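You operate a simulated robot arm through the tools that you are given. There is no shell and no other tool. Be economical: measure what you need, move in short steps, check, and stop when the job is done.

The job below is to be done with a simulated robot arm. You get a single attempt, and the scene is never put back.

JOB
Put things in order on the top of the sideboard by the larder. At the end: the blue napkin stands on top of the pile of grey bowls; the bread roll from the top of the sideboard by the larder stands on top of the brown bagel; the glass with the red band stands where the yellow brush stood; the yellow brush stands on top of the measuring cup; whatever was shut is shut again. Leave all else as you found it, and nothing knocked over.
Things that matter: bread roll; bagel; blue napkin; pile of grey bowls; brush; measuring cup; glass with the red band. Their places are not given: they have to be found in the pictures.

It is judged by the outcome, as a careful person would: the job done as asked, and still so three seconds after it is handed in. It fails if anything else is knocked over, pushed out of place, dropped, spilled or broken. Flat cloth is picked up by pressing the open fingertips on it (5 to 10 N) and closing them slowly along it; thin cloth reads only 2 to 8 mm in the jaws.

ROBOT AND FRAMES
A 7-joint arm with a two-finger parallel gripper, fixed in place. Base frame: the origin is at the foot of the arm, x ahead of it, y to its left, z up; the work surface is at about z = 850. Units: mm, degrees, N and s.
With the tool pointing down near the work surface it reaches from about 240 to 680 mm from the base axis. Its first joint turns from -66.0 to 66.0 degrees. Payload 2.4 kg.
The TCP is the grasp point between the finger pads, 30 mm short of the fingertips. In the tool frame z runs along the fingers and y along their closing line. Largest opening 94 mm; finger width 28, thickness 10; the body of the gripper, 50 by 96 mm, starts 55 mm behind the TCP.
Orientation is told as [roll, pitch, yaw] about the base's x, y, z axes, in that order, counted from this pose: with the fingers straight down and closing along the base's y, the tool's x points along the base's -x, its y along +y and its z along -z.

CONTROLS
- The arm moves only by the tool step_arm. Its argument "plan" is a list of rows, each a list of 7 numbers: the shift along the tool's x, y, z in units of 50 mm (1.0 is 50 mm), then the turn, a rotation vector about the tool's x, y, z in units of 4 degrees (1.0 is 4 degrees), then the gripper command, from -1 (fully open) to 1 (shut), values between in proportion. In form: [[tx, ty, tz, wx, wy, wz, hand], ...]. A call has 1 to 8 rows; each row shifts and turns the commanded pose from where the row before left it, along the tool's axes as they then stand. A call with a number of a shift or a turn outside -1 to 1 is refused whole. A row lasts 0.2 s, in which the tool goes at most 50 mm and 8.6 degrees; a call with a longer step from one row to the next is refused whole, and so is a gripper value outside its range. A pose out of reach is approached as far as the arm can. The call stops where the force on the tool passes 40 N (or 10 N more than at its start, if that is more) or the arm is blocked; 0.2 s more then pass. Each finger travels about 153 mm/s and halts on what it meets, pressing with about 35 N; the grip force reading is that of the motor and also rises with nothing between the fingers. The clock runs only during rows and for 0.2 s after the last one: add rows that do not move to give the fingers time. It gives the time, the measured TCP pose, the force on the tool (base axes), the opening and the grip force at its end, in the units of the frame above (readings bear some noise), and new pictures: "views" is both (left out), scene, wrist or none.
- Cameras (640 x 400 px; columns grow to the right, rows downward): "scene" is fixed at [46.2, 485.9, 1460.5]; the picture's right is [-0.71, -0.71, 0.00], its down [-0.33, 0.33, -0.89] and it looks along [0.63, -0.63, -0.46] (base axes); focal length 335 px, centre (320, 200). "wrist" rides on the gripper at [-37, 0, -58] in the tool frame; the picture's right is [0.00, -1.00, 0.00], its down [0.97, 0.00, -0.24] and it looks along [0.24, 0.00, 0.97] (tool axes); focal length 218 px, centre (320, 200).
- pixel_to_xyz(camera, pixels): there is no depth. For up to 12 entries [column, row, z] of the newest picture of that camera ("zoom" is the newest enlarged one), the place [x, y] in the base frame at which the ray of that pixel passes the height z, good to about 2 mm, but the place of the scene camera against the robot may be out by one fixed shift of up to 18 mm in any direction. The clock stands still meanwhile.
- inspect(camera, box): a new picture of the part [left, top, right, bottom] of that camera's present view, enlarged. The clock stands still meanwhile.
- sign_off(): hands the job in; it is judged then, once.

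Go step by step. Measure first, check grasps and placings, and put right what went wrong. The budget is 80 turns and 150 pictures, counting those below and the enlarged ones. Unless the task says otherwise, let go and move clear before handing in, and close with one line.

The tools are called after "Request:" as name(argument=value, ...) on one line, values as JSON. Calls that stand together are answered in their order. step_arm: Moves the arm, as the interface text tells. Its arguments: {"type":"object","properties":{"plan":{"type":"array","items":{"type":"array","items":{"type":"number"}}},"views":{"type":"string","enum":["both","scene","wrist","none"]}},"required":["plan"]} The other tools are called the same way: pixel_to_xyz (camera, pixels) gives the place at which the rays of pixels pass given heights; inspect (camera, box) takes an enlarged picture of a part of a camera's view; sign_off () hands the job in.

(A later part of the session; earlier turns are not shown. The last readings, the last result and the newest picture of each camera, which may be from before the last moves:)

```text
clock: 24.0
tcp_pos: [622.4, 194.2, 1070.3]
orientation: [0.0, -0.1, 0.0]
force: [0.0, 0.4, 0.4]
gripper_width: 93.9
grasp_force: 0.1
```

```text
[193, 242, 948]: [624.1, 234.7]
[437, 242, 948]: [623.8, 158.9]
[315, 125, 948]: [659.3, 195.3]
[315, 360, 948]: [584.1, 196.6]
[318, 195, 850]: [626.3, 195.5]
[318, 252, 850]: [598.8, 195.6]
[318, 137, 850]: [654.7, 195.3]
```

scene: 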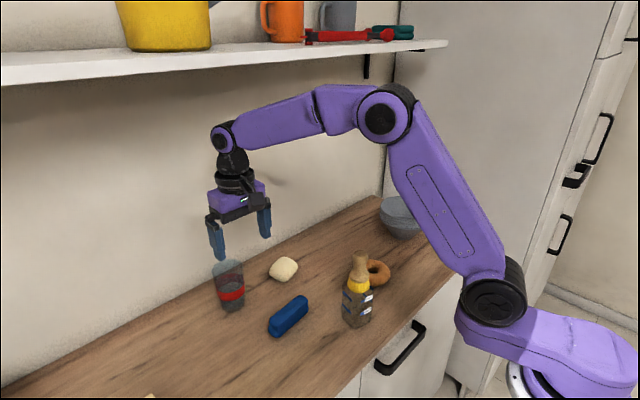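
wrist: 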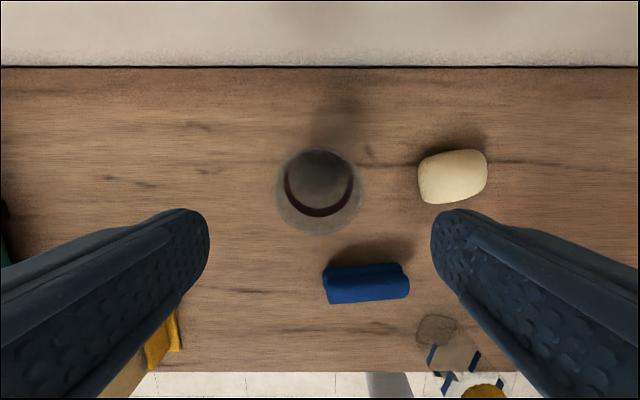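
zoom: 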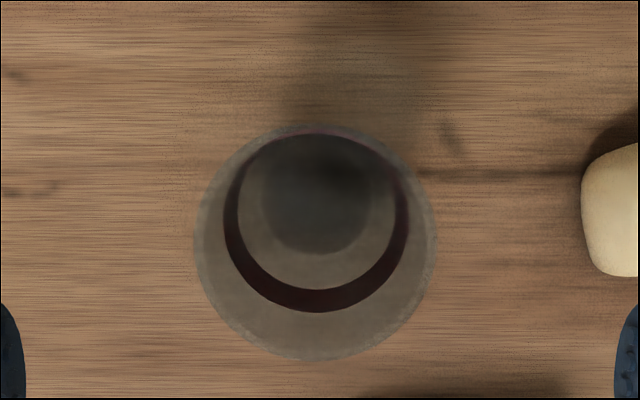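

Glass centre is about (623,196) with a 76 mm rim. I'll descend around it to z 912.

Request:
step_arm(plan=[[-0.01, 0.04, 0, 0, 0, 0, -1], [0, 0, 0.7, 0, 0, 0, -1], [0, 0, 0.5, 0, 0, 0, -1], [0, 0, 0.5, 0, 0, 0, -1], [0, 0, 0.5, 0, 0, 0, -1], [0, 0, 0.5, 0, 0, 0, -1], [0, 0, 0.45, 0, 0, 0, -1], [0, 0, 0, 0, 0, 0, -1]])

Request:
inspect(camera="scene", box=[190, 220, 290, 320])

```text
clock: 25.8
tcp_pos: [621.8, 196.7, 912.0]
orientation: [0.0, -0.1, 0.1]
force: [-0.7, 0.4, -0.1]
gripper_width: 93.9
grasp_force: 0.1
```

scene: 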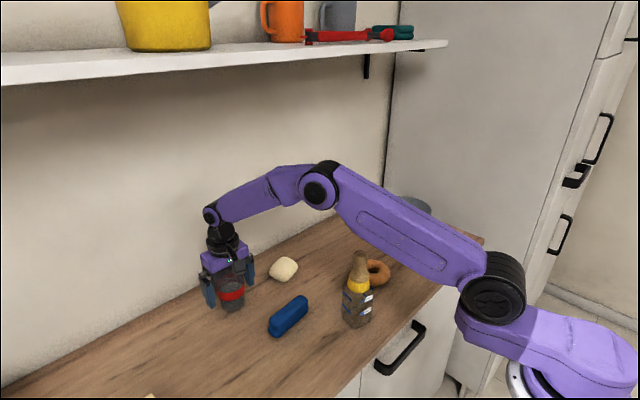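
wrist: 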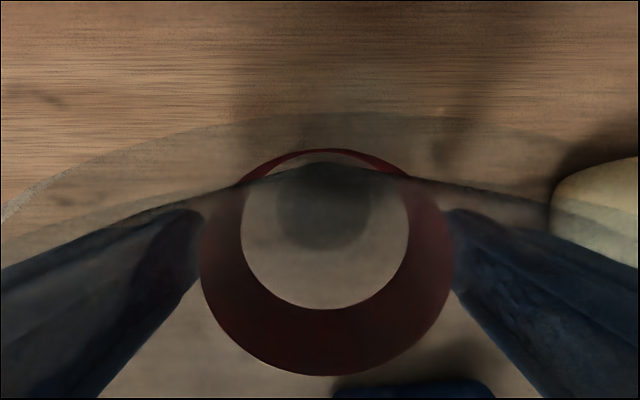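

```text
4.00 times, centred on (240, 270) of scene
```

zoom: 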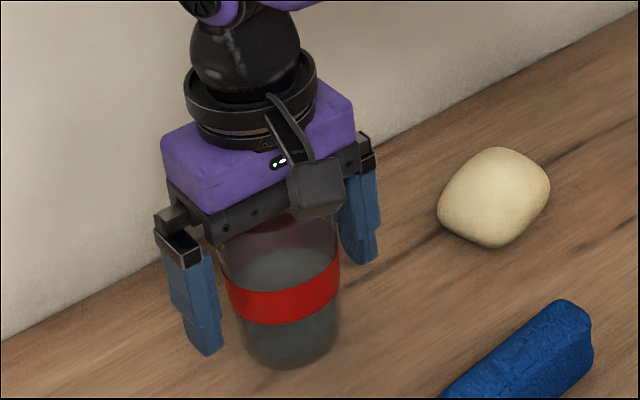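

The glass sits between the fingers and its rim clears the body. I'll close gradually.

Request:
step_arm(plan=[[0, 0, 0, 0, 0, 0, -0.8], [0, 0, 0, 0, 0, 0, -0.65], [0, 0, 0, 0, 0, 0, -0.55], [0, 0, 0, 0, 0, 0, -0.45], [0, 0, 0, 0, 0, 0, -0.3], [0, 0, 0, 0, 0, 0, 0], [0, 0, 0, 0, 0, 0, 0]], views="none")

Request:
inspect(camera="scene", box=[190, 220, 290, 320])

```text
clock: 27.4
tcp_pos: [621.6, 195.9, 912.0]
orientation: [0.0, -0.1, 0.0]
force: [0.1, -1.5, 1.5]
gripper_width: 70.6
grasp_force: 34.6
```

```text
4.00 times, centred on (240, 270) of scene
```

zoom: 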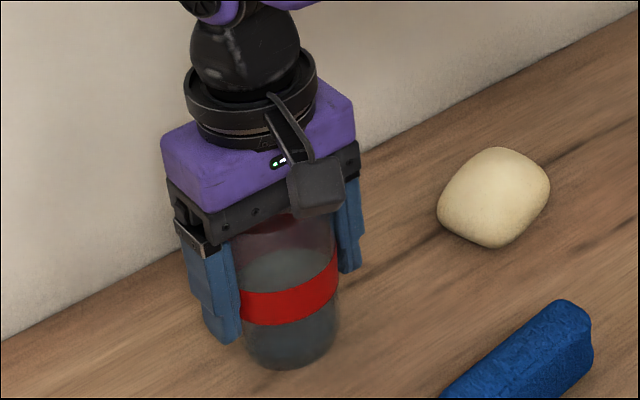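

It is held at 70.6 mm, 35 N. I'll lift slowly and check.

Request:
step_arm(plan=[[0, 0, -0.05, 0, 0, 0, 0.2], [0, 0, -0.15, 0, 0, 0, 0.2], [0, 0, -0.25, 0, 0, 0, 0.2], [0, 0, -0.25, 0, 0, 0, 0.2], [0, 0, -0.15, 0, 0, 0, 0.2], [0, 0, -0.05, 0, 0, 0, 0.2], [0, 0, 0, 0, 0, 0, 0.2]], views="none")

Request:
inspect(camera="scene", box=[180, 190, 300, 320])

```text
clock: 29.0
tcp_pos: [621.2, 197.0, 957.0]
orientation: [0.1, -0.1, 0.0]
force: [0.3, -0.6, -1.9]
gripper_width: 70.5
grasp_force: 35.2
```

```text
3.08 times, centred on (240, 255) of scene
```

zoom: 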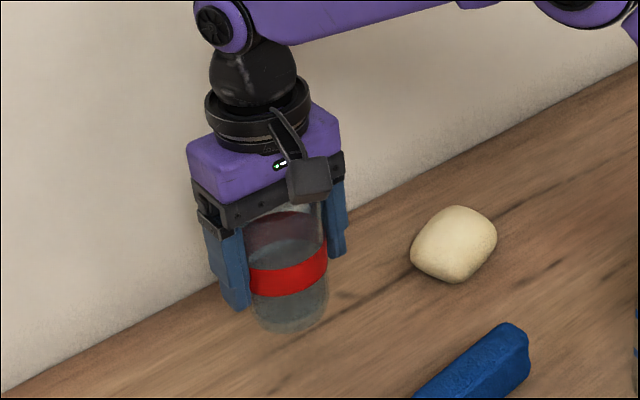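

The lift is clean. I'll rise a bit more and carry it smoothly along −y.

Request:
step_arm(plan=[[0, 0, -0.2, 0, 0, 0, 0.2], [0, 0, -0.3, 0, 0, 0, 0.2], [0, -0.1, -0.2, 0, 0, 0, 0.2], [0.02, -0.25, 0, 0, 0, 0, 0.2], [0.03, -0.4, 0, 0, 0, 0, 0.2], [0.03, -0.5, 0, 0, 0, 0, 0.2], [0.03, -0.6, 0, 0, 0, 0, 0.2], [0.03, -0.6, 0, 0, 0, 0, 0.2]], views="none")

Request:
step_arm(plan=[[0.03, -0.6, 0, 0, 0, 0, 0.2], [0.03, -0.6, 0, 0, 0, 0, 0.2], [0.03, -0.6, 0, 0, 0, 0, 0.2], [0.03, -0.6, 0, 0, 0, 0, 0.2], [0.03, -0.5, 0, 0, 0, 0, 0.2], [0.03, -0.4, 0, 0, 0, 0, 0.2], [0.02, -0.3, 0, 0, 0, 0, 0.2], [0.02, -0.25, 0, 0, 0, 0, 0.2]], views="scene")

```text
clock: 30.8
tcp_pos: [613.5, 72.5, 993.0]
orientation: [0.0, -0.2, 0.1]
force: [0.6, -0.1, -1.6]
gripper_width: 70.1
grasp_force: 35.2
```

```text
clock: 32.6
tcp_pos: [603.9, -118.7, 993.3]
orientation: [0.0, -0.2, -0.1]
force: [0.2, 0.3, -2.1]
gripper_width: 70.5
grasp_force: 35.7
```

scene: 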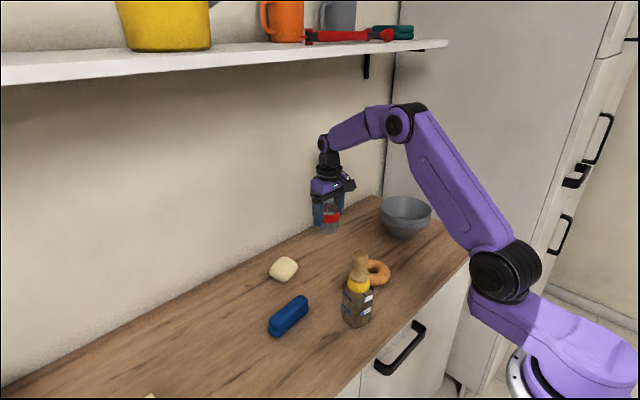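

The glass is at y −119. I'll finish the shift to (602,-163) and lower to just above the table.

Request:
step_arm(plan=[[0.02, -0.35, 0, 0, 0, 0, 0.2], [0.01, -0.35, 0, 0, 0, 0, 0.2], [0.01, -0.19, 0, 0, 0, 0, 0.2], [0, 0, 0.3, 0, 0, 0, 0.2], [0, 0, 0.4, 0, 0, 0, 0.2], [0, 0, 0.4, 0, 0, 0, 0.2], [0, 0, 0.25, 0, 0, 0, 0.2], [0, 0, 0.15, 0, 0, 0, 0.2]], views="scene")

```text
clock: 34.4
tcp_pos: [603.5, -163.4, 916.7]
orientation: [0.0, -0.2, 0.0]
force: [1.2, 0.0, -2.0]
gripper_width: 70.4
grasp_force: 35.2
```

scene: 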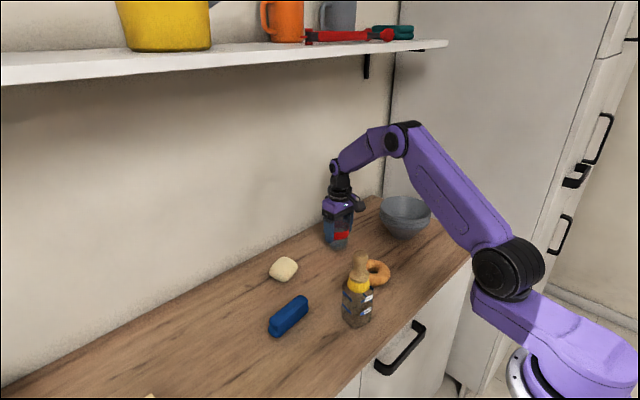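

Base is about 4–5 mm above the table. I'll lower the last bit gently.

Request:
step_arm(plan=[[0.02, 0, 0.03, 0, 0, 0, 0.2], [0, 0, 0.03, 0, 0, 0, 0.2], [0, 0, 0.02, 0, 0, 0, 0.2], [0, 0, 0.015, 0, 0, 0, 0.2], [0, 0, 0, 0, 0, 0, 0.2]], views="none")

```text
clock: 35.6
tcp_pos: [601.3, -160.9, 913.3]
orientation: [0.0, -0.1, -0.1]
force: [0.5, 0.2, -0.8]
gripper_width: 70.6
grasp_force: 35.2
```

Request:
step_arm(plan=[[0, 0, 0.02, 0, 0, 0, 0.2], [0, 0, 0.015, 0, 0, 0, 0.2], [0, 0, 0, 0, 0, 0, 0.2]], views="none")

```text
clock: 36.4
tcp_pos: [602.1, -162.3, 911.6]
orientation: [0.0, -0.2, 0.0]
force: [-1.5, 0.1, 7.5]
gripper_width: 70.5
grasp_force: 35.3
```

The force turned to +7.5 N, so the glass touches the table. I'll open slowly.

Request:
step_arm(plan=[[0, 0, -0.01, 0, 0, 0, -0.3], [0, 0, 0, 0, 0, 0, -0.5], [0, 0, 0, 0, 0, 0, -0.6], [0, 0, 0, 0, 0, 0, -0.75], [0, 0, 0, 0, 0, 0, -1], [0, 0, 0, 0, 0, 0, -1]], views="wrist")

Request:
inspect(camera="scene", box=[290, 170, 390, 270])

```text
clock: 37.8
tcp_pos: [601.9, -162.2, 911.8]
orientation: [0.0, -0.2, 0.0]
force: [0.9, 0.5, 0.0]
gripper_width: 93.9
grasp_force: 0.1
```

wrist: 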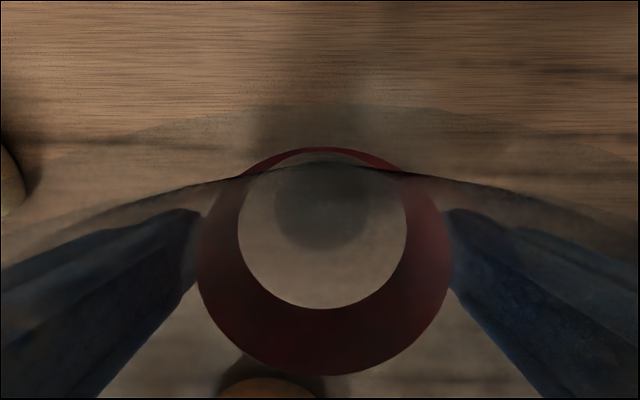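

```text
4.00 times, centred on (340, 220) of scene
```

zoom: 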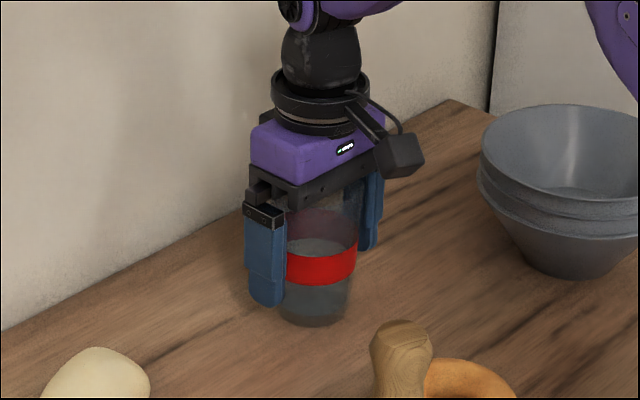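

The glass stands released. I'll rise straight up and move over to the roll.

Request:
step_arm(plan=[[0, 0, -0.4, 0, 0, 0, -1], [0, 0, -0.7, 0, 0, 0, -1], [0, 0, -0.8, 0, 0, 0, -1], [0, 0, -0.8, 0, 0, 0, -1], [0, 0.7, 0, 0, 0, 0, -1], [0, 0.9, 0, 0, 0, 0, -1], [0, 0.9, 0, 0, 0, 0, -1], [0, 0.9, 0, 0, 0, 0, -1]], views="none")

Request:
step_arm(plan=[[0, 0.6, 0, 0, 0, 0, -1], [0, 0, 0, 0, 0, 0, -1]])

Request:
inspect(camera="wrist", box=[220, 80, 420, 260])

Request:
inspect(camera="scene", box=[240, 190, 400, 340])

```text
clock: 39.6
tcp_pos: [600.1, 9.0, 1045.2]
orientation: [0.0, -0.1, 0.0]
force: [0.1, 0.4, -0.2]
gripper_width: 94.1
grasp_force: 0.0
```

```text
clock: 40.2
tcp_pos: [601.8, 37.4, 1042.7]
orientation: [0.0, -0.2, 0.2]
force: [-0.1, 0.0, 0.4]
gripper_width: 94.0
grasp_force: 0.1
```

scene: 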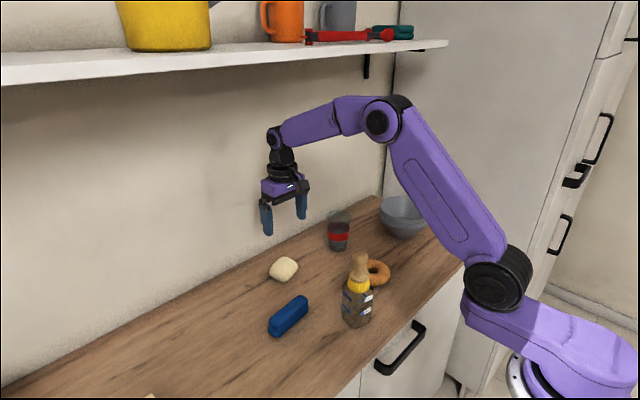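
wrist: 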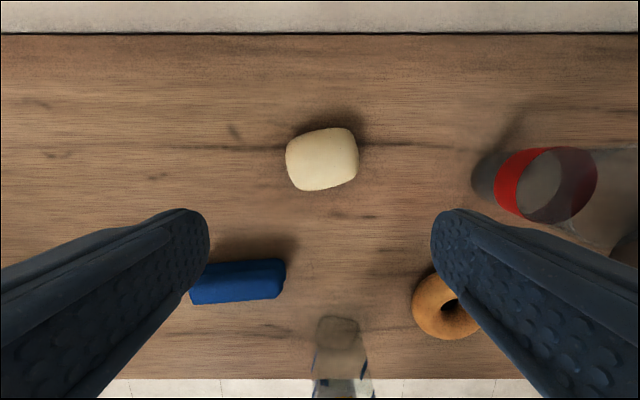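

```text
2.22 times, centred on (320, 170) of wrist
```

zoom: 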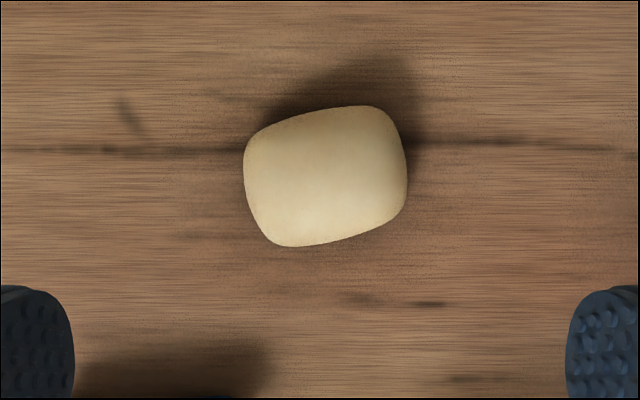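

```text
2.67 times, centred on (320, 265) of scene
```

zoom: 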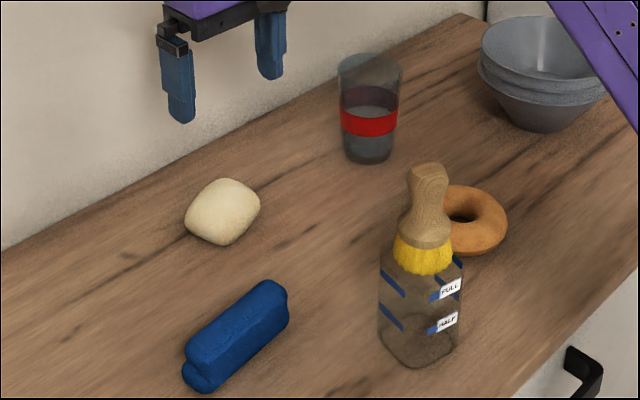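

All stands well: glass on the brush's old place, brush on the cup. Now I'll compute the roll's extents and the bagel's centre.

Request:
pixel_to_xyz(camera="zoom", pixels=[[243, 170, 870], [407, 175, 870], [360, 105, 870], [290, 247, 870], [326, 176, 870], [326, 176, 880]])

Request:
pixel_to_xyz(camera="wrist", pixels=[[448, 308, 860], [448, 308, 870], [339, 335, 850]])

```text
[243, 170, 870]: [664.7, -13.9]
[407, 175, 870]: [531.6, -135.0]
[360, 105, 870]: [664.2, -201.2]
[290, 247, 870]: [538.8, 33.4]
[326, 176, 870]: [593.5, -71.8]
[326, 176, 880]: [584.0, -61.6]
```

```text
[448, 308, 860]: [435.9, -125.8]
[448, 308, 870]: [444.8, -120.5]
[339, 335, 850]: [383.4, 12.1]
```

Request:
pixel_to_xyz(camera="wrist", pixels=[[285.3, 156.5, 870], [359.2, 158.8, 870], [338, 127.3, 870], [306.5, 191.2, 870], [322.7, 159.2, 870], [322.7, 159.2, 885], [237, 282, 870], [190, 300, 870], [285, 268, 870]])

```text
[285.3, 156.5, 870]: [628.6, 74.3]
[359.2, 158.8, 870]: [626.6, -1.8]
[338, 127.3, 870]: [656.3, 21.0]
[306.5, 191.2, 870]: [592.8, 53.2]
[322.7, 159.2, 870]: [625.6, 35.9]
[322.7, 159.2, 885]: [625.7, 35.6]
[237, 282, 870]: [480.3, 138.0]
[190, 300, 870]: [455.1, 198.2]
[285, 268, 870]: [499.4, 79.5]
```

The roll is about 72×58 mm at (625.5,36), long axis turned about 11°. I'll align over it and descend to z 886.

Request:
step_arm(plan=[[-0.48, -0.03, 0, 0, 0, 0, -1], [0, 0, 0.5, 0, 0, -1, -1], [0, 0, 0.5, 0, 0, -1, -1], [0, 0, 0.6, 0, 0, -0.75, -1], [0, 0, 0.6, 0, 0, 0, -1], [0, 0, 0.5, 0, 0, 0, -1], [0, 0, 0.42, 0, 0, 0, -1], [0, 0, 0, 0, 0, 0, -1]])

```text
clock: 42.0
tcp_pos: [627.6, 34.9, 888.7]
orientation: [-0.1, -0.2, 11.0]
force: [0.6, -0.7, -0.2]
gripper_width: 93.9
grasp_force: 0.0
```

scene: 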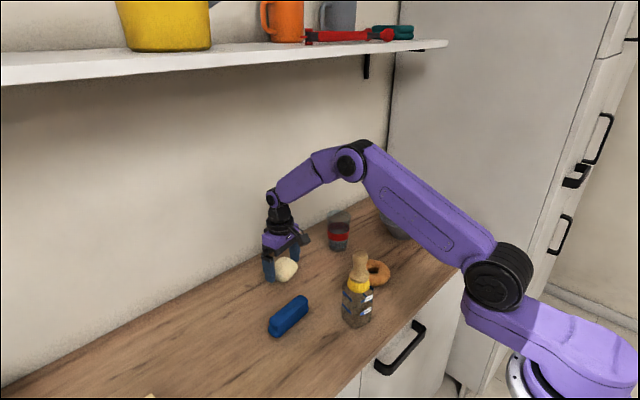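
wrist: 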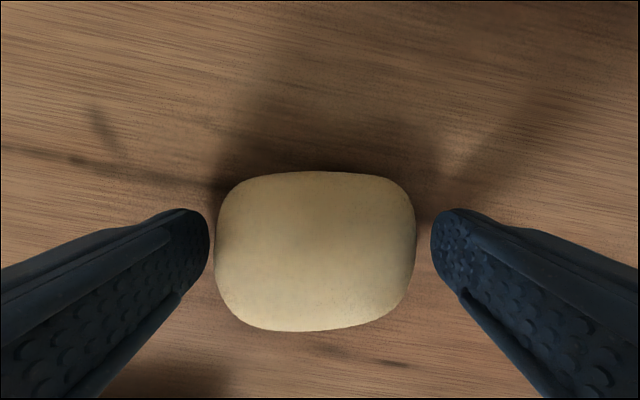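

The roll sits squarely between the fingers. I'll lower 4 mm and close.

Request:
step_arm(plan=[[0, 0, 0.08, 0, 0, 0, -1], [0, 0, 0, 0, 0, 0, -0.7], [0, 0, 0, 0, 0, 0, -0.5], [0, 0, 0, 0, 0, 0, -0.3], [0, 0, 0, 0, 0, 0, 0], [0, 0, 0, 0, 0, 0, 0]], views="none")

Request:
step_arm(plan=[[0, 0, -0.2, 0, 0, 0, 0], [0, 0, -0.4, 0, 0, 0, 0], [0, 0, -0.4, 0, 0, 0, 0], [0, 0, 0, 0, 0, 0, 0]])

```text
clock: 43.4
tcp_pos: [627.7, 35.0, 884.1]
orientation: [0.0, -0.2, 10.9]
force: [1.1, 1.0, -0.9]
gripper_width: 76.3
grasp_force: 35.1
```

```text
clock: 44.4
tcp_pos: [625.8, 36.3, 937.4]
orientation: [0.0, -0.2, 11.0]
force: [0.3, -0.6, -0.8]
gripper_width: 76.1
grasp_force: 34.7
```

scene: 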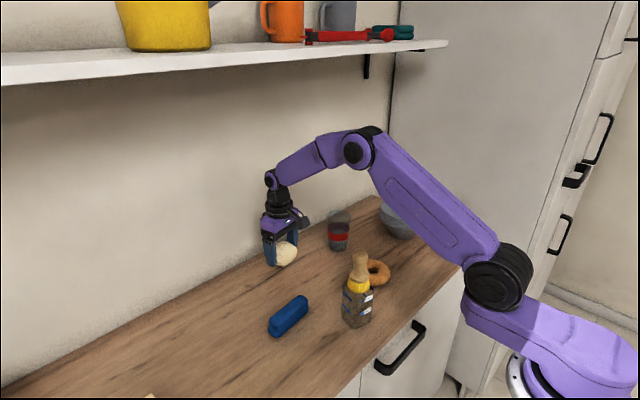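
wrist: 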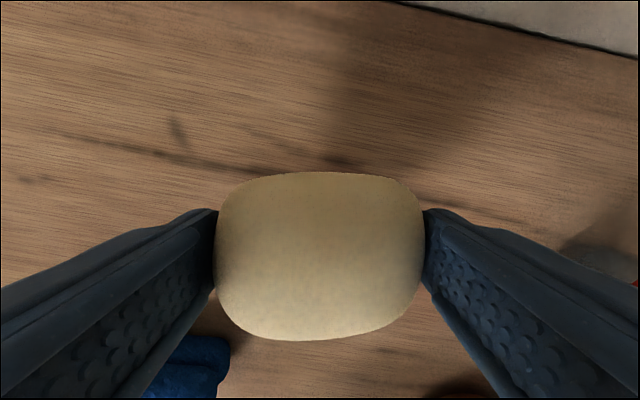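

The roll is held. I'll turn square, rise a little and carry it over the bagel at (444,-123).

Request:
step_arm(plan=[[0, 0, -0.2, 0, 0, 1, 0], [0, 0, -0.2, 0, 0, 1, 0], [0, 0, 0, 0, 0, 0.75, 0], [0.72, -0.63, 0, 0, 0, 0, 0], [0.72, -0.63, 0, 0, 0, 0, 0], [0.72, -0.63, 0, 0, 0, 0, 0], [0.72, -0.63, 0, 0, 0, 0, 0], [0.72, -0.63, 0, 0, 0, 0, 0]], views="none")

Request:
step_arm(plan=[[0, 0, 0, 0, 0, 0, 0], [0, 0, 0, 0, 0, 0, 0]], views="wrist")

Request:
inspect(camera="scene", box=[320, 210, 420, 310])

```text
clock: 46.2
tcp_pos: [447.5, -121.6, 956.1]
orientation: [0.0, -0.2, 0.1]
force: [-0.3, -0.5, -0.7]
gripper_width: 76.3
grasp_force: 34.7
```

```text
clock: 46.8
tcp_pos: [446.7, -122.7, 956.3]
orientation: [0.0, -0.2, 0.0]
force: [-0.4, 0.1, -0.7]
gripper_width: 75.9
grasp_force: 35.0
```

wrist: 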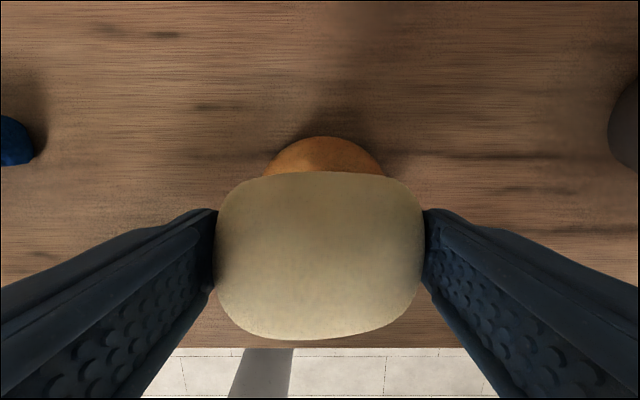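

```text
4.00 times, centred on (370, 260) of scene
```

zoom: 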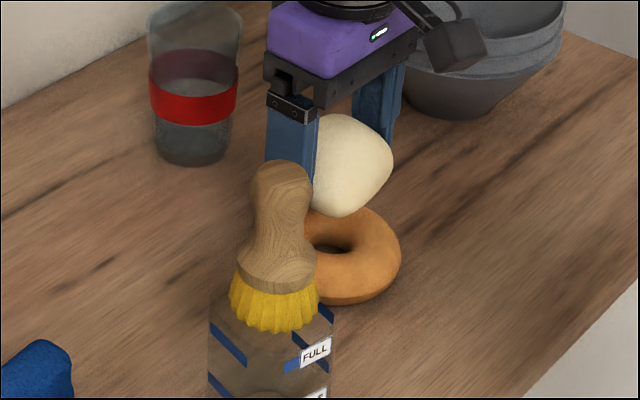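

The roll is over the bagel (columns 320 and 324). I'll lower it gently to contact.

Request:
step_arm(plan=[[0.02, 0, 0.25, 0, 0, 0, 0], [0, 0, 0.2, 0, 0, 0, 0], [0, 0, 0.1, 0, 0, 0, 0], [0, 0, 0.05, 0, 0, 0, 0], [0, 0, 0, 0, 0, 0, 0]], views="none")

Request:
inspect(camera="scene", box=[320, 210, 420, 310])

Request:
pixel_to_xyz(camera="wrist", pixels=[[324, 137, 865]])

```text
clock: 48.0
tcp_pos: [446.8, -123.1, 927.7]
orientation: [0.0, -0.2, 0.0]
force: [-0.5, -0.3, -0.7]
gripper_width: 76.1
grasp_force: 35.0
```

```text
4.00 times, centred on (370, 260) of scene
```

zoom: 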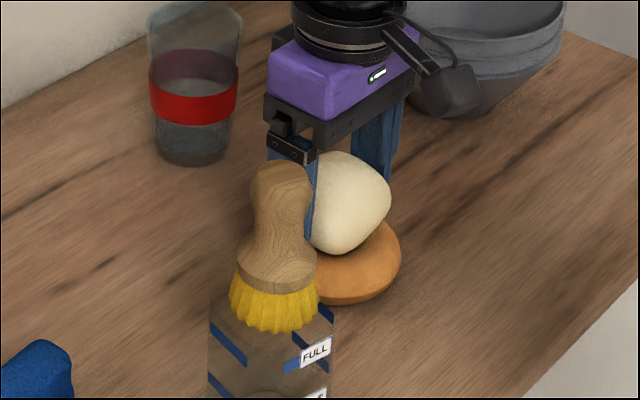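

```text
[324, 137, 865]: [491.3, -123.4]
```

Still free; bagel centre checks out at x≈445. Continuing down in small steps.

Request:
step_arm(plan=[[0, 0, 0.04, 0, 0, 0, 0], [0, 0, 0.04, 0, 0, 0, 0], [0, 0, 0.03, 0, 0, 0, 0], [0, 0, 0.03, 0, 0, 0, 0], [0, 0, 0, 0, 0, 0, 0]], views="none")

```text
clock: 49.2
tcp_pos: [444.9, -122.7, 920.1]
orientation: [0.0, -0.2, -0.1]
force: [-0.6, -0.1, -0.8]
gripper_width: 76.3
grasp_force: 34.5
```

Request:
step_arm(plan=[[0, 0, 0.03, 0, 0, 0, 0], [0, 0, 0.03, 0, 0, 0, 0], [0, 0, 0.03, 0, 0, 0, 0], [0, 0, 0, 0, 0, 0, 0]], views="none")

Request:
inspect(camera="scene", box=[340, 230, 410, 300])

```text
clock: 50.2
tcp_pos: [444.8, -123.0, 914.9]
orientation: [-0.1, -0.3, 0.0]
force: [-3.2, 2.7, 29.3]
gripper_width: 76.1
grasp_force: 35.2
```

```text
5.71 times, centred on (375, 265) of scene
```

zoom: 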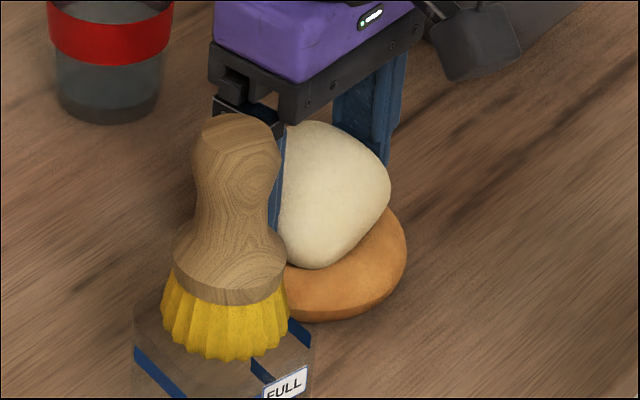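

Contact is firm at 29 N. I'll relieve by 1.5 mm and open slowly.

Request:
step_arm(plan=[[0, 0, -0.03, 0, 0, 0, 0], [0, 0, 0, 0, 0, 0, -0.5], [0, 0, 0, 0, 0, 0, -0.6], [0, 0, 0, 0, 0, 0, -0.7], [0, 0, 0, 0, 0, 0, -0.85], [0, 0, 0, 0, 0, 0, -1], [0, 0, 0, 0, 0, 0, -1]], views="wrist")

Request:
inspect(camera="scene", box=[340, 230, 410, 300])

```text
clock: 51.8
tcp_pos: [444.6, -120.2, 916.0]
orientation: [0.0, -0.1, 0.0]
force: [0.5, -0.6, 0.1]
gripper_width: 94.5
grasp_force: 0.0
```

wrist: 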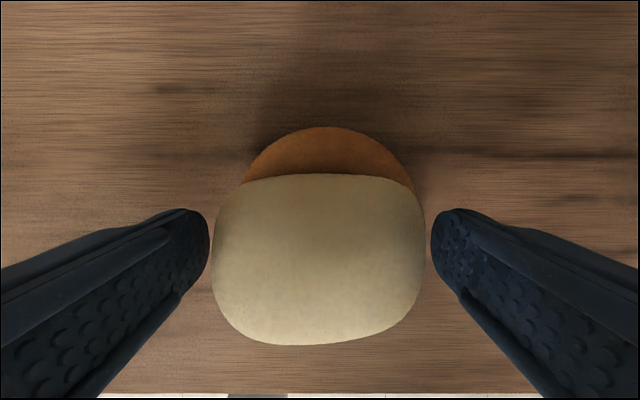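

```text
5.71 times, centred on (375, 265) of scene
```

zoom: 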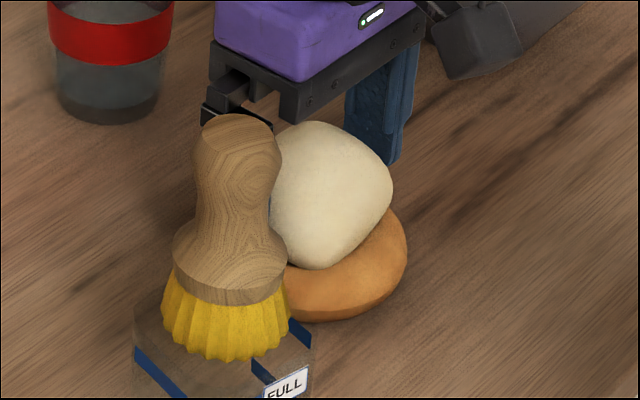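

The roll rests steadily on the bagel. I'll rise clear and go over the napkin.

Request:
step_arm(plan=[[0, 0, -0.4, 0, 0, 0, -1], [0, 0, -0.9, 0, 0, 0, -1], [0, 0, -0.9, 0, 0, 0, -1], [0, 0, -0.9, 0, 0, 0, -1], [-0.1, 0.9, 0, 0, 0, 0, -1], [-0.1, 0.9, 0, 0, 0, 0, -1], [-0.1, 0.9, 0, 0, 0, 0, -1], [-0.1, 0.9, 0, 0, 0, 0, -1]], views="none")

Request:
step_arm(plan=[[0, 0.9, 0.3, 0, 0, 0, -1], [0, 0.6, 0.3, 0, 0, 0, -1], [0, 0, 0, 0, 0, 0, -1]])

Request:
inspect(camera="wrist", box=[220, 80, 420, 260])

```text
clock: 53.6
tcp_pos: [464.3, 57.2, 1070.9]
orientation: [0.0, 0.0, 0.0]
force: [-0.1, 0.3, 0.5]
gripper_width: 94.1
grasp_force: 0.0
```

```text
clock: 54.4
tcp_pos: [464.9, 130.8, 1040.6]
orientation: [0.0, -0.1, 0.0]
force: [-0.9, 0.3, 0.2]
gripper_width: 93.8
grasp_force: 0.1
```

scene: 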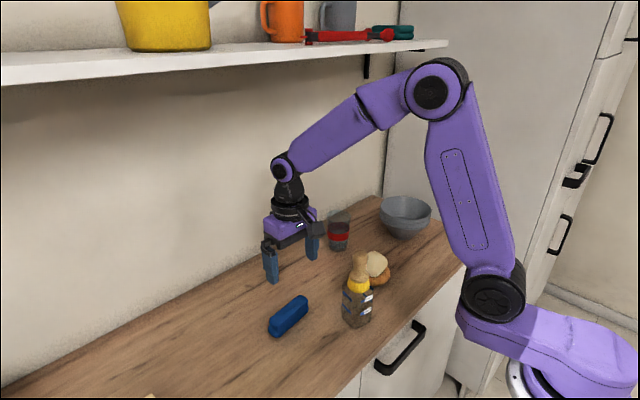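
wrist: 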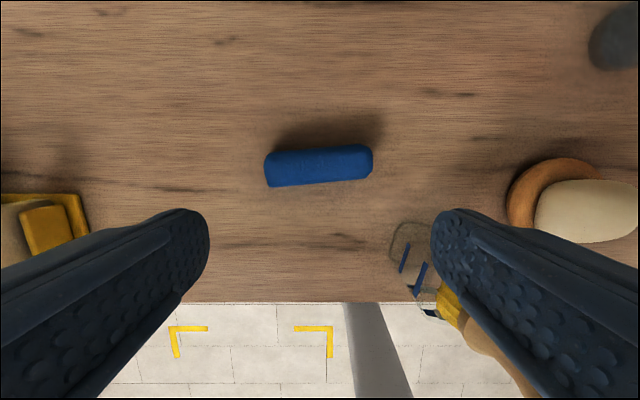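

```text
2.22 times, centred on (320, 170) of wrist
```

zoom: 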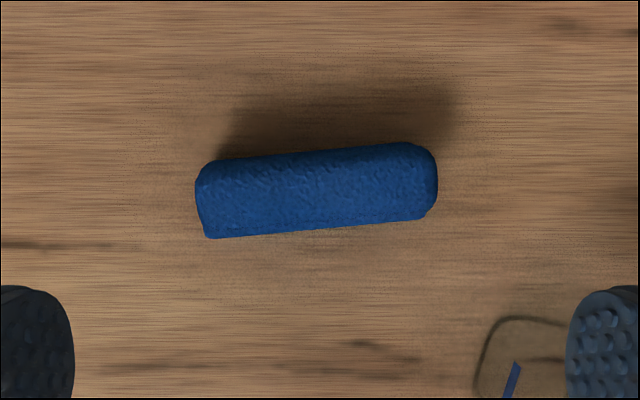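

The napkin is a roll about 108×36 mm lying nearly along y. I'll measure it and turn the tool by −85° so that it closes across the width.

Request:
pixel_to_xyz(camera="zoom", pixels=[[317, 190, 870], [317, 190, 880], [198, 205, 870], [436, 177, 870], [310, 150, 880], [322, 228, 860]])

Request:
step_arm(plan=[[0, 0, 0, 0, 0, 1, -1], [0, 0, 0, 0, 0, 1, -1], [0, 0, 0, 0, 0, 1, -1], [0, 0, 0, 0, 0, 1, -1], [0, 0, 0, 0, 0, 1, -1], [0, 0, 0, 0, 0, 1, -1], [0, 0, 0, 0, 0, 1, -1], [0, 0, 0, 0, 0, 1, -1]], views="none")

Request:
step_arm(plan=[[0, 0, 0, 0, 0, 1, -1], [0, 0, 0, 0, 0, 1, -1], [0, 0, 0, 0, 0, 1, -1], [0, 0, 0, 0, 0, 1, -1], [0, 0, 0, 0, 0, 1, -1], [0, 0, 0, 0, 0, 1, -1], [0, 0, 0, 0, 0, 1, -1], [0, 0, 0, 0, 0, 1, -1]], views="none")

Request:
step_arm(plan=[[0, 0, 0, 0, 0, 1, -1], [0, 0, 0, 0, 0, 1, -1], [0, 0, 0, 0, 0, 1, -1], [0, 0, 0, 0, 0, 1, -1], [0, 0, 0, 0, 0, 1, -1], [0, 0, 0, 0, 0, 0.25, -1], [0, 0, 0, 0, 0, 0, -1]], views="wrist")

```text
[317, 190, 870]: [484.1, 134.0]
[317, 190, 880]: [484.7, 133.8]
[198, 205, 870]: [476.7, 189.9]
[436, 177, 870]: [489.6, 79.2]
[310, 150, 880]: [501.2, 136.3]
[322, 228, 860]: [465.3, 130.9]
```

```text
clock: 56.2
tcp_pos: [464.8, 133.4, 1041.8]
orientation: [0.0, -0.2, -32.1]
force: [0.9, 0.5, 0.2]
gripper_width: 94.1
grasp_force: 0.0
```

```text
clock: 58.0
tcp_pos: [464.6, 132.5, 1041.1]
orientation: [0.2, -0.1, -64.1]
force: [-0.5, 0.0, -0.8]
gripper_width: 94.1
grasp_force: 0.1
```

```text
clock: 59.6
tcp_pos: [463.7, 133.2, 1040.6]
orientation: [0.1, 0.0, -85.0]
force: [0.4, -0.7, 0.4]
gripper_width: 93.7
grasp_force: 0.0
```

wrist: 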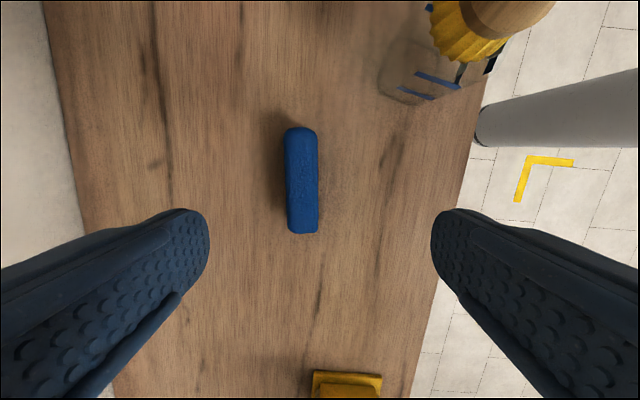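

The napkin now lies straight in the view (columns 286–318). I'll centre over it and descend to z 884.

Request:
step_arm(plan=[[0, 0.39, 0, 0, 0, 0, -1], [0, 0, 0.7, 0, 0, 0, -1], [0, 0, 0.7, 0, 0, 0, -1], [0, 0, 0.7, 0, 0, 0, -1], [0, 0, 0.6, 0, 0, 0, -1], [0, 0, 0.42, 0, 0, 0, -1], [0, 0, 0, 0, 0, 0, -1]])

```text
clock: 61.2
tcp_pos: [485.7, 134.2, 884.3]
orientation: [0.2, 0.0, -85.0]
force: [0.6, -0.1, -0.5]
gripper_width: 94.2
grasp_force: 0.0
```

scene: 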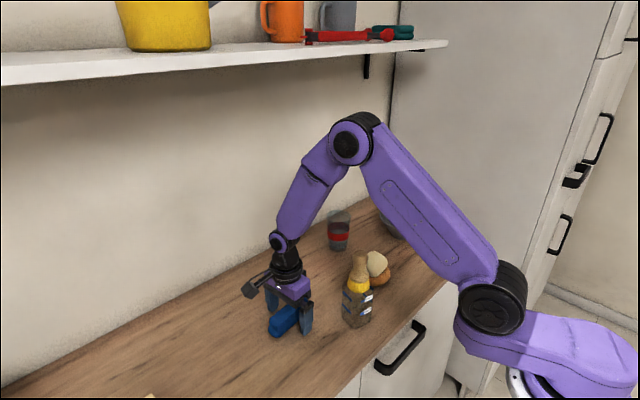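
wrist: 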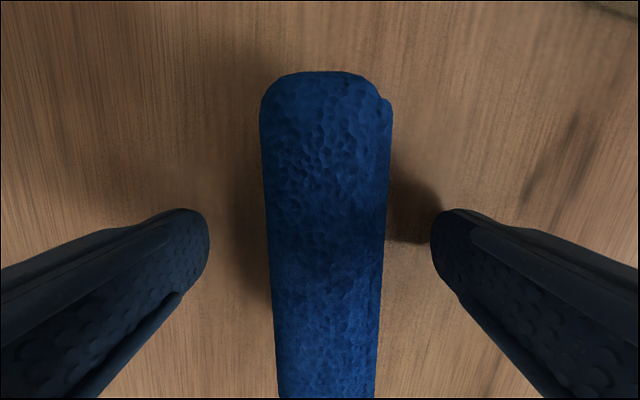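

It lies centred between the fingers. I'll close slowly and lift a little.

Request:
step_arm(plan=[[0, 0, 0, 0, 0, 0, -0.5], [0, 0, 0, 0, 0, 0, 0], [0, 0, 0, 0, 0, 0, 0.3], [0, 0, 0, 0, 0, 0, 0.6], [0, 0, 0, 0, 0, 0, 0.8], [0, 0, 0, 0, 0, 0, 0.8]], views="none")

Request:
step_arm(plan=[[0, 0, -0.2, 0, 0, 0, 0.8], [0, 0, -0.4, 0, 0, 0, 0.8], [0, 0, -0.4, 0, 0, 0, 0.8], [0, 0, 0, 0, 0, 0, 0.8]])

```text
clock: 62.6
tcp_pos: [485.2, 133.5, 883.6]
orientation: [0.1, 0.1, -85.0]
force: [0.0, -0.8, 0.2]
gripper_width: 37.0
grasp_force: 34.8
```

```text
clock: 63.6
tcp_pos: [485.6, 133.9, 936.0]
orientation: [0.0, 0.0, -85.0]
force: [-0.2, 0.1, -0.1]
gripper_width: 37.4
grasp_force: 35.0
```

scene: 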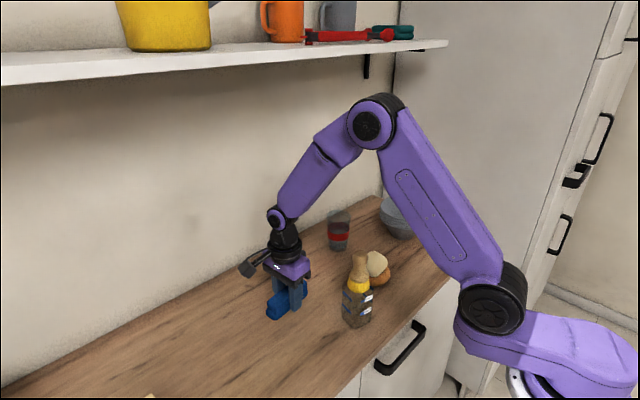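
wrist: 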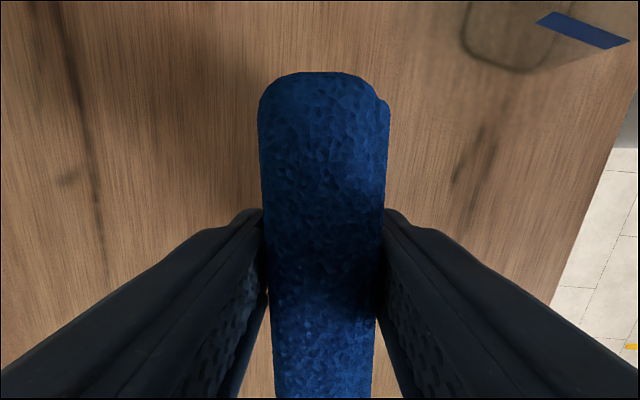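

The napkin is held. I'll raise it to about z 1030 and carry it toward the bowls.

Request:
step_arm(plan=[[0, 0, -0.6, 0, 0, 0, 0.8], [0, 0, -0.7, 0, 0, 0, 0.8], [0, 0, -0.7, 0, 0, 0, 0.8], [-0.5, -0.03, 0, 0, 0, 0, 0.8], [-0.8, -0.04, 0, 0, 0, 0, 0.8], [-0.8, -0.04, 0, 0, 0, 0, 0.8], [-0.8, -0.04, 0, 0, 0, 0, 0.8], [-0.8, -0.04, 0, 0, 0, 0, 0.8]], views="none")

Request:
step_arm(plan=[[-0.8, -0.04, 0, 0, 0, 0, 0.8], [-0.8, -0.04, 0, 0, 0, 0, 0.8], [-0.8, -0.04, 0, 0, 0, 0, 0.8], [-0.8, -0.04, 0, 0, 0, 0, 0.8], [-0.8, -0.03, 0, 0, 0, 0, 0.8], [-0.8, -0.03, 0, 0, 0, 0, 0.8], [0, 0, 0, 0, 0, 0, 0.8]])

```text
clock: 65.4
tcp_pos: [489.8, -52.3, 1035.2]
orientation: [0.1, 0.0, -84.9]
force: [-0.7, -1.2, -0.1]
gripper_width: 37.4
grasp_force: 35.0
```

```text
clock: 67.0
tcp_pos: [501.2, -292.8, 1036.3]
orientation: [0.1, 0.0, -84.9]
force: [-0.4, -0.5, -0.2]
gripper_width: 37.0
grasp_force: 35.0
```

scene: 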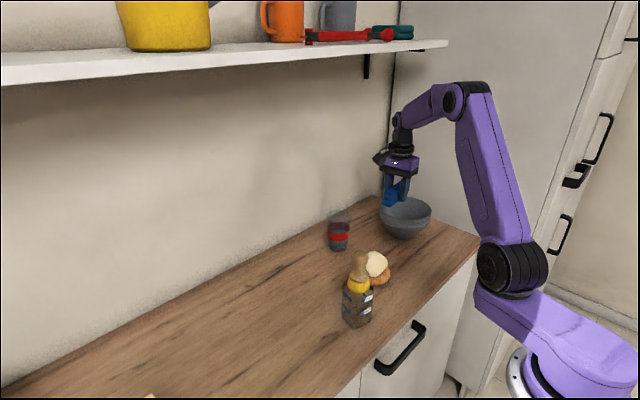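
wrist: 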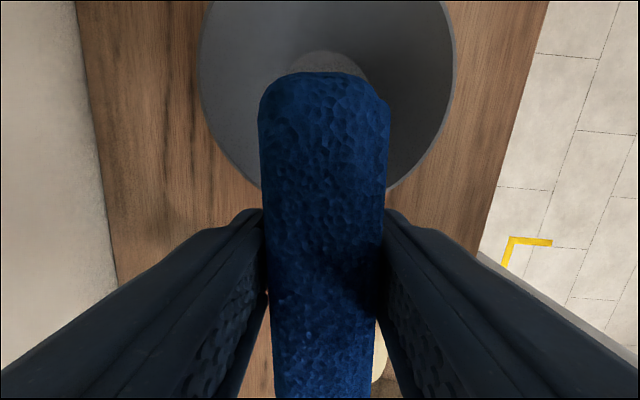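

The bowl's rim spans columns 197–455. I'll locate its rim and floor.

Request:
pixel_to_xyz(camera="wrist", pixels=[[197, 60, 910], [455, 60, 910], [197, 60, 930], [455, 60, 930], [326, 65, 910], [326, 65, 930], [324, 80, 870], [324, 80, 880], [262, 188, 920], [388, 188, 920]])

Request:
inspect(camera="wrist", box=[140, -110, 500, 200])

Request:
inspect(camera="scene", box=[350, 160, 450, 260])

```text
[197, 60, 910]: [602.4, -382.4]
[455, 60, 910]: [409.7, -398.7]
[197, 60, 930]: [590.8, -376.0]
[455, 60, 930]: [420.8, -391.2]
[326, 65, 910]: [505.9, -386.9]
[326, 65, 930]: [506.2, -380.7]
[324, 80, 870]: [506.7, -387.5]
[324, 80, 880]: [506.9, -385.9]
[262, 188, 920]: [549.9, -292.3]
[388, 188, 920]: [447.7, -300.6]
```

```text
refused: -110 is not a number from 0 to 400
```

```text
4.00 times, centred on (400, 210) of scene
```

zoom: 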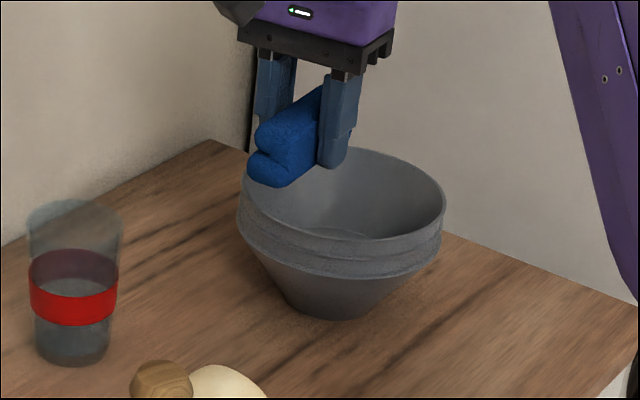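

Combining the views, the bowl centre is about (508,-375), rim about z 930 and 165 mm wide. I'll bring the napkin over its centre and check.

Request:
step_arm(plan=[[-0.5, 0, 0, 0, 0, 0, 0.8], [-0.6, 0, 0.2, 0, 0, 0, 0.8], [-0.55, 0, 0.3, 0, 0, 0, 0.8], [0, 0, 0.2, 0, 0, 0, 0.8], [0, 0, 0, 0, 0, 0, 0.8]], views="wrist")

Request:
inspect(camera="scene", box=[350, 160, 450, 260])

```text
clock: 68.2
tcp_pos: [509.0, -373.0, 1001.6]
orientation: [0.2, 0.1, -85.1]
force: [0.7, 0.9, -1.0]
gripper_width: 37.4
grasp_force: 35.1
```

wrist: 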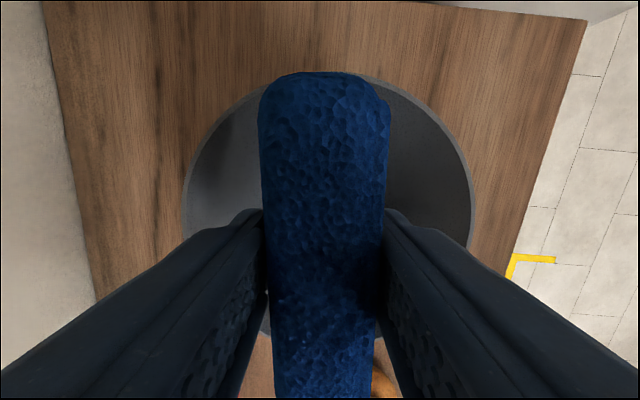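

```text
4.00 times, centred on (400, 210) of scene
```

zoom: 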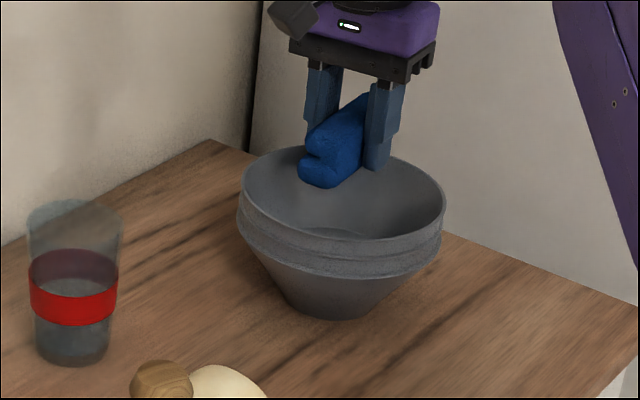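

The rim now spans columns 182–472 and rows ~72–340; I'll convert to confirm centring.

Request:
pixel_to_xyz(camera="wrist", pixels=[[182, 195, 930], [472, 195, 930], [327, 72, 930], [327, 338, 930], [327, 205, 930]])

```text
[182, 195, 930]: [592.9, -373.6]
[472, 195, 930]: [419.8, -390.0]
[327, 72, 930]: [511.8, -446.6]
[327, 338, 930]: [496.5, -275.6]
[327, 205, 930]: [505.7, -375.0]
```

The rim edges give a centre near (506,-364), so I'll shift 9 mm back and lower the napkin into the top bowl.

Request:
step_arm(plan=[[0.18, -0.04, 0, 0, 0, 0, 0.8], [0, 0, 0.4, 0, 0, 0, 0.8], [0, 0, 0.3, 0, 0, 0, 0.8], [0, 0, 0.2, 0, 0, 0, 0.8], [0, 0, 0.1, 0, 0, 0, 0.8], [0, 0, 0, 0, 0, 0, 0.8]], views="wrist")

Request:
inspect(camera="scene", box=[350, 160, 450, 260])

```text
clock: 69.0
tcp_pos: [506.8, -366.0, 982.6]
orientation: [0.5, -0.4, -85.0]
force: [0.8, -0.7, 3.7]
gripper_width: 37.5
grasp_force: 35.0
stopped in row 3: the force on the tool passed its limit (the readings are from after the stop); the commanded pose is now the measured one
```

wrist: 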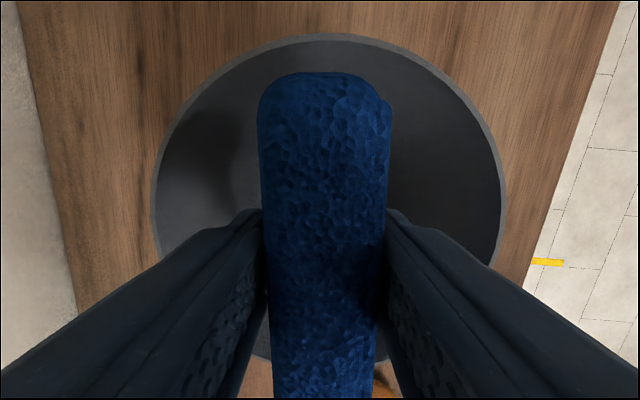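

```text
4.00 times, centred on (400, 210) of scene
```

zoom: 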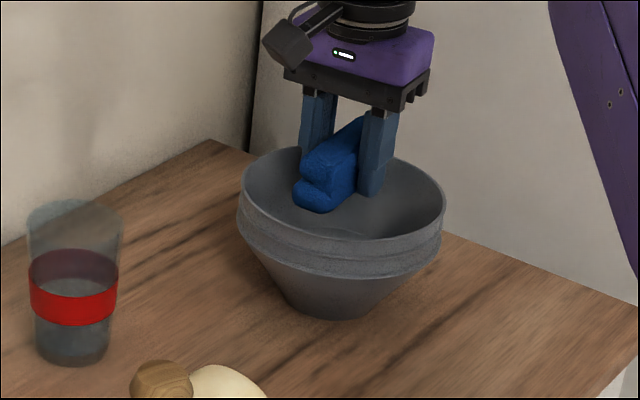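

Contact came with the napkin's underside at about z 948, near rim level, as happened with the cup. I'll ease off and re-approach gently to see whether this is a real support.

Request:
step_arm(plan=[[0, 0, -0.1, 0.1, 0.1, 0, 0.8], [0, 0, 0, 0, 0, 0, 0.8], [0, 0, 0.03, 0, 0, 0, 0.8], [0, 0, 0.02, 0, 0, 0, 0.8], [0, 0, 0.02, 0, 0, 0, 0.8], [0, 0, 0, 0, 0, 0, 0.8]], views="none")

Request:
pixel_to_xyz(camera="wrist", pixels=[[156, 190, 940], [505, 190, 940], [330, 35, 940], [330, 362, 940], [156, 190, 948], [505, 190, 948], [330, 35, 948], [330, 362, 948]])

```text
clock: 70.4
tcp_pos: [506.8, -365.2, 982.8]
orientation: [0.1, 0.0, -85.0]
force: [-0.6, 0.4, 2.9]
gripper_width: 37.3
grasp_force: 34.8
```

```text
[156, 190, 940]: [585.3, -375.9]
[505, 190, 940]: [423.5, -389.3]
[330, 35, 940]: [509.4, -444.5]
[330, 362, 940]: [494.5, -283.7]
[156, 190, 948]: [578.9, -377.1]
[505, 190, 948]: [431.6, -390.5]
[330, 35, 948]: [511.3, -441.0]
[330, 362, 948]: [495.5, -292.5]
```

A light 2.9 N contact at the same height, and the napkin is centred ((504,-364) against (506,-365)). I'll settle it and open gradually.

Request:
step_arm(plan=[[0, 0, 0.01, 0, 0, 0, 0.8], [0, 0, 0, 0, 0, 0, 0.2], [0, 0, 0, 0, 0, 0, 0.1], [0, 0, 0, 0, 0, 0, 0], [0, 0, 0, 0, 0, 0, -0.2], [0, 0, 0, 0, 0, 0, -0.3], [0, 0, 0, 0, 0, 0, -0.3]], views="wrist")

Request:
inspect(camera="scene", box=[350, 160, 450, 260])

```text
clock: 72.0
tcp_pos: [506.1, -365.6, 981.1]
orientation: [0.1, 0.0, -85.0]
force: [-0.5, 0.4, 0.4]
gripper_width: 61.1
grasp_force: 0.0
```

wrist: 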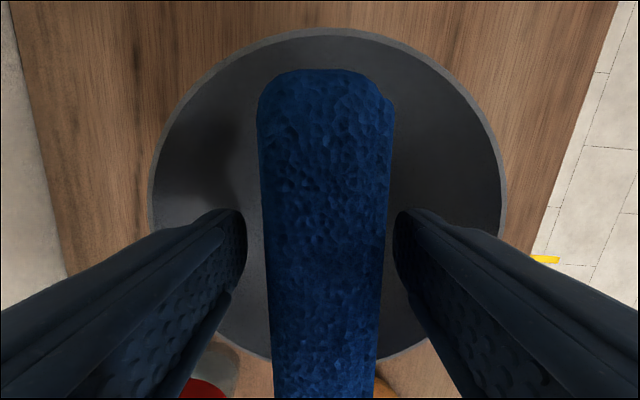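

```text
4.00 times, centred on (400, 210) of scene
```

zoom: 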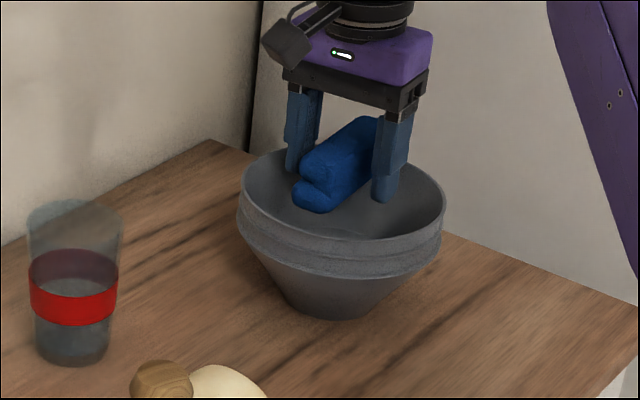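

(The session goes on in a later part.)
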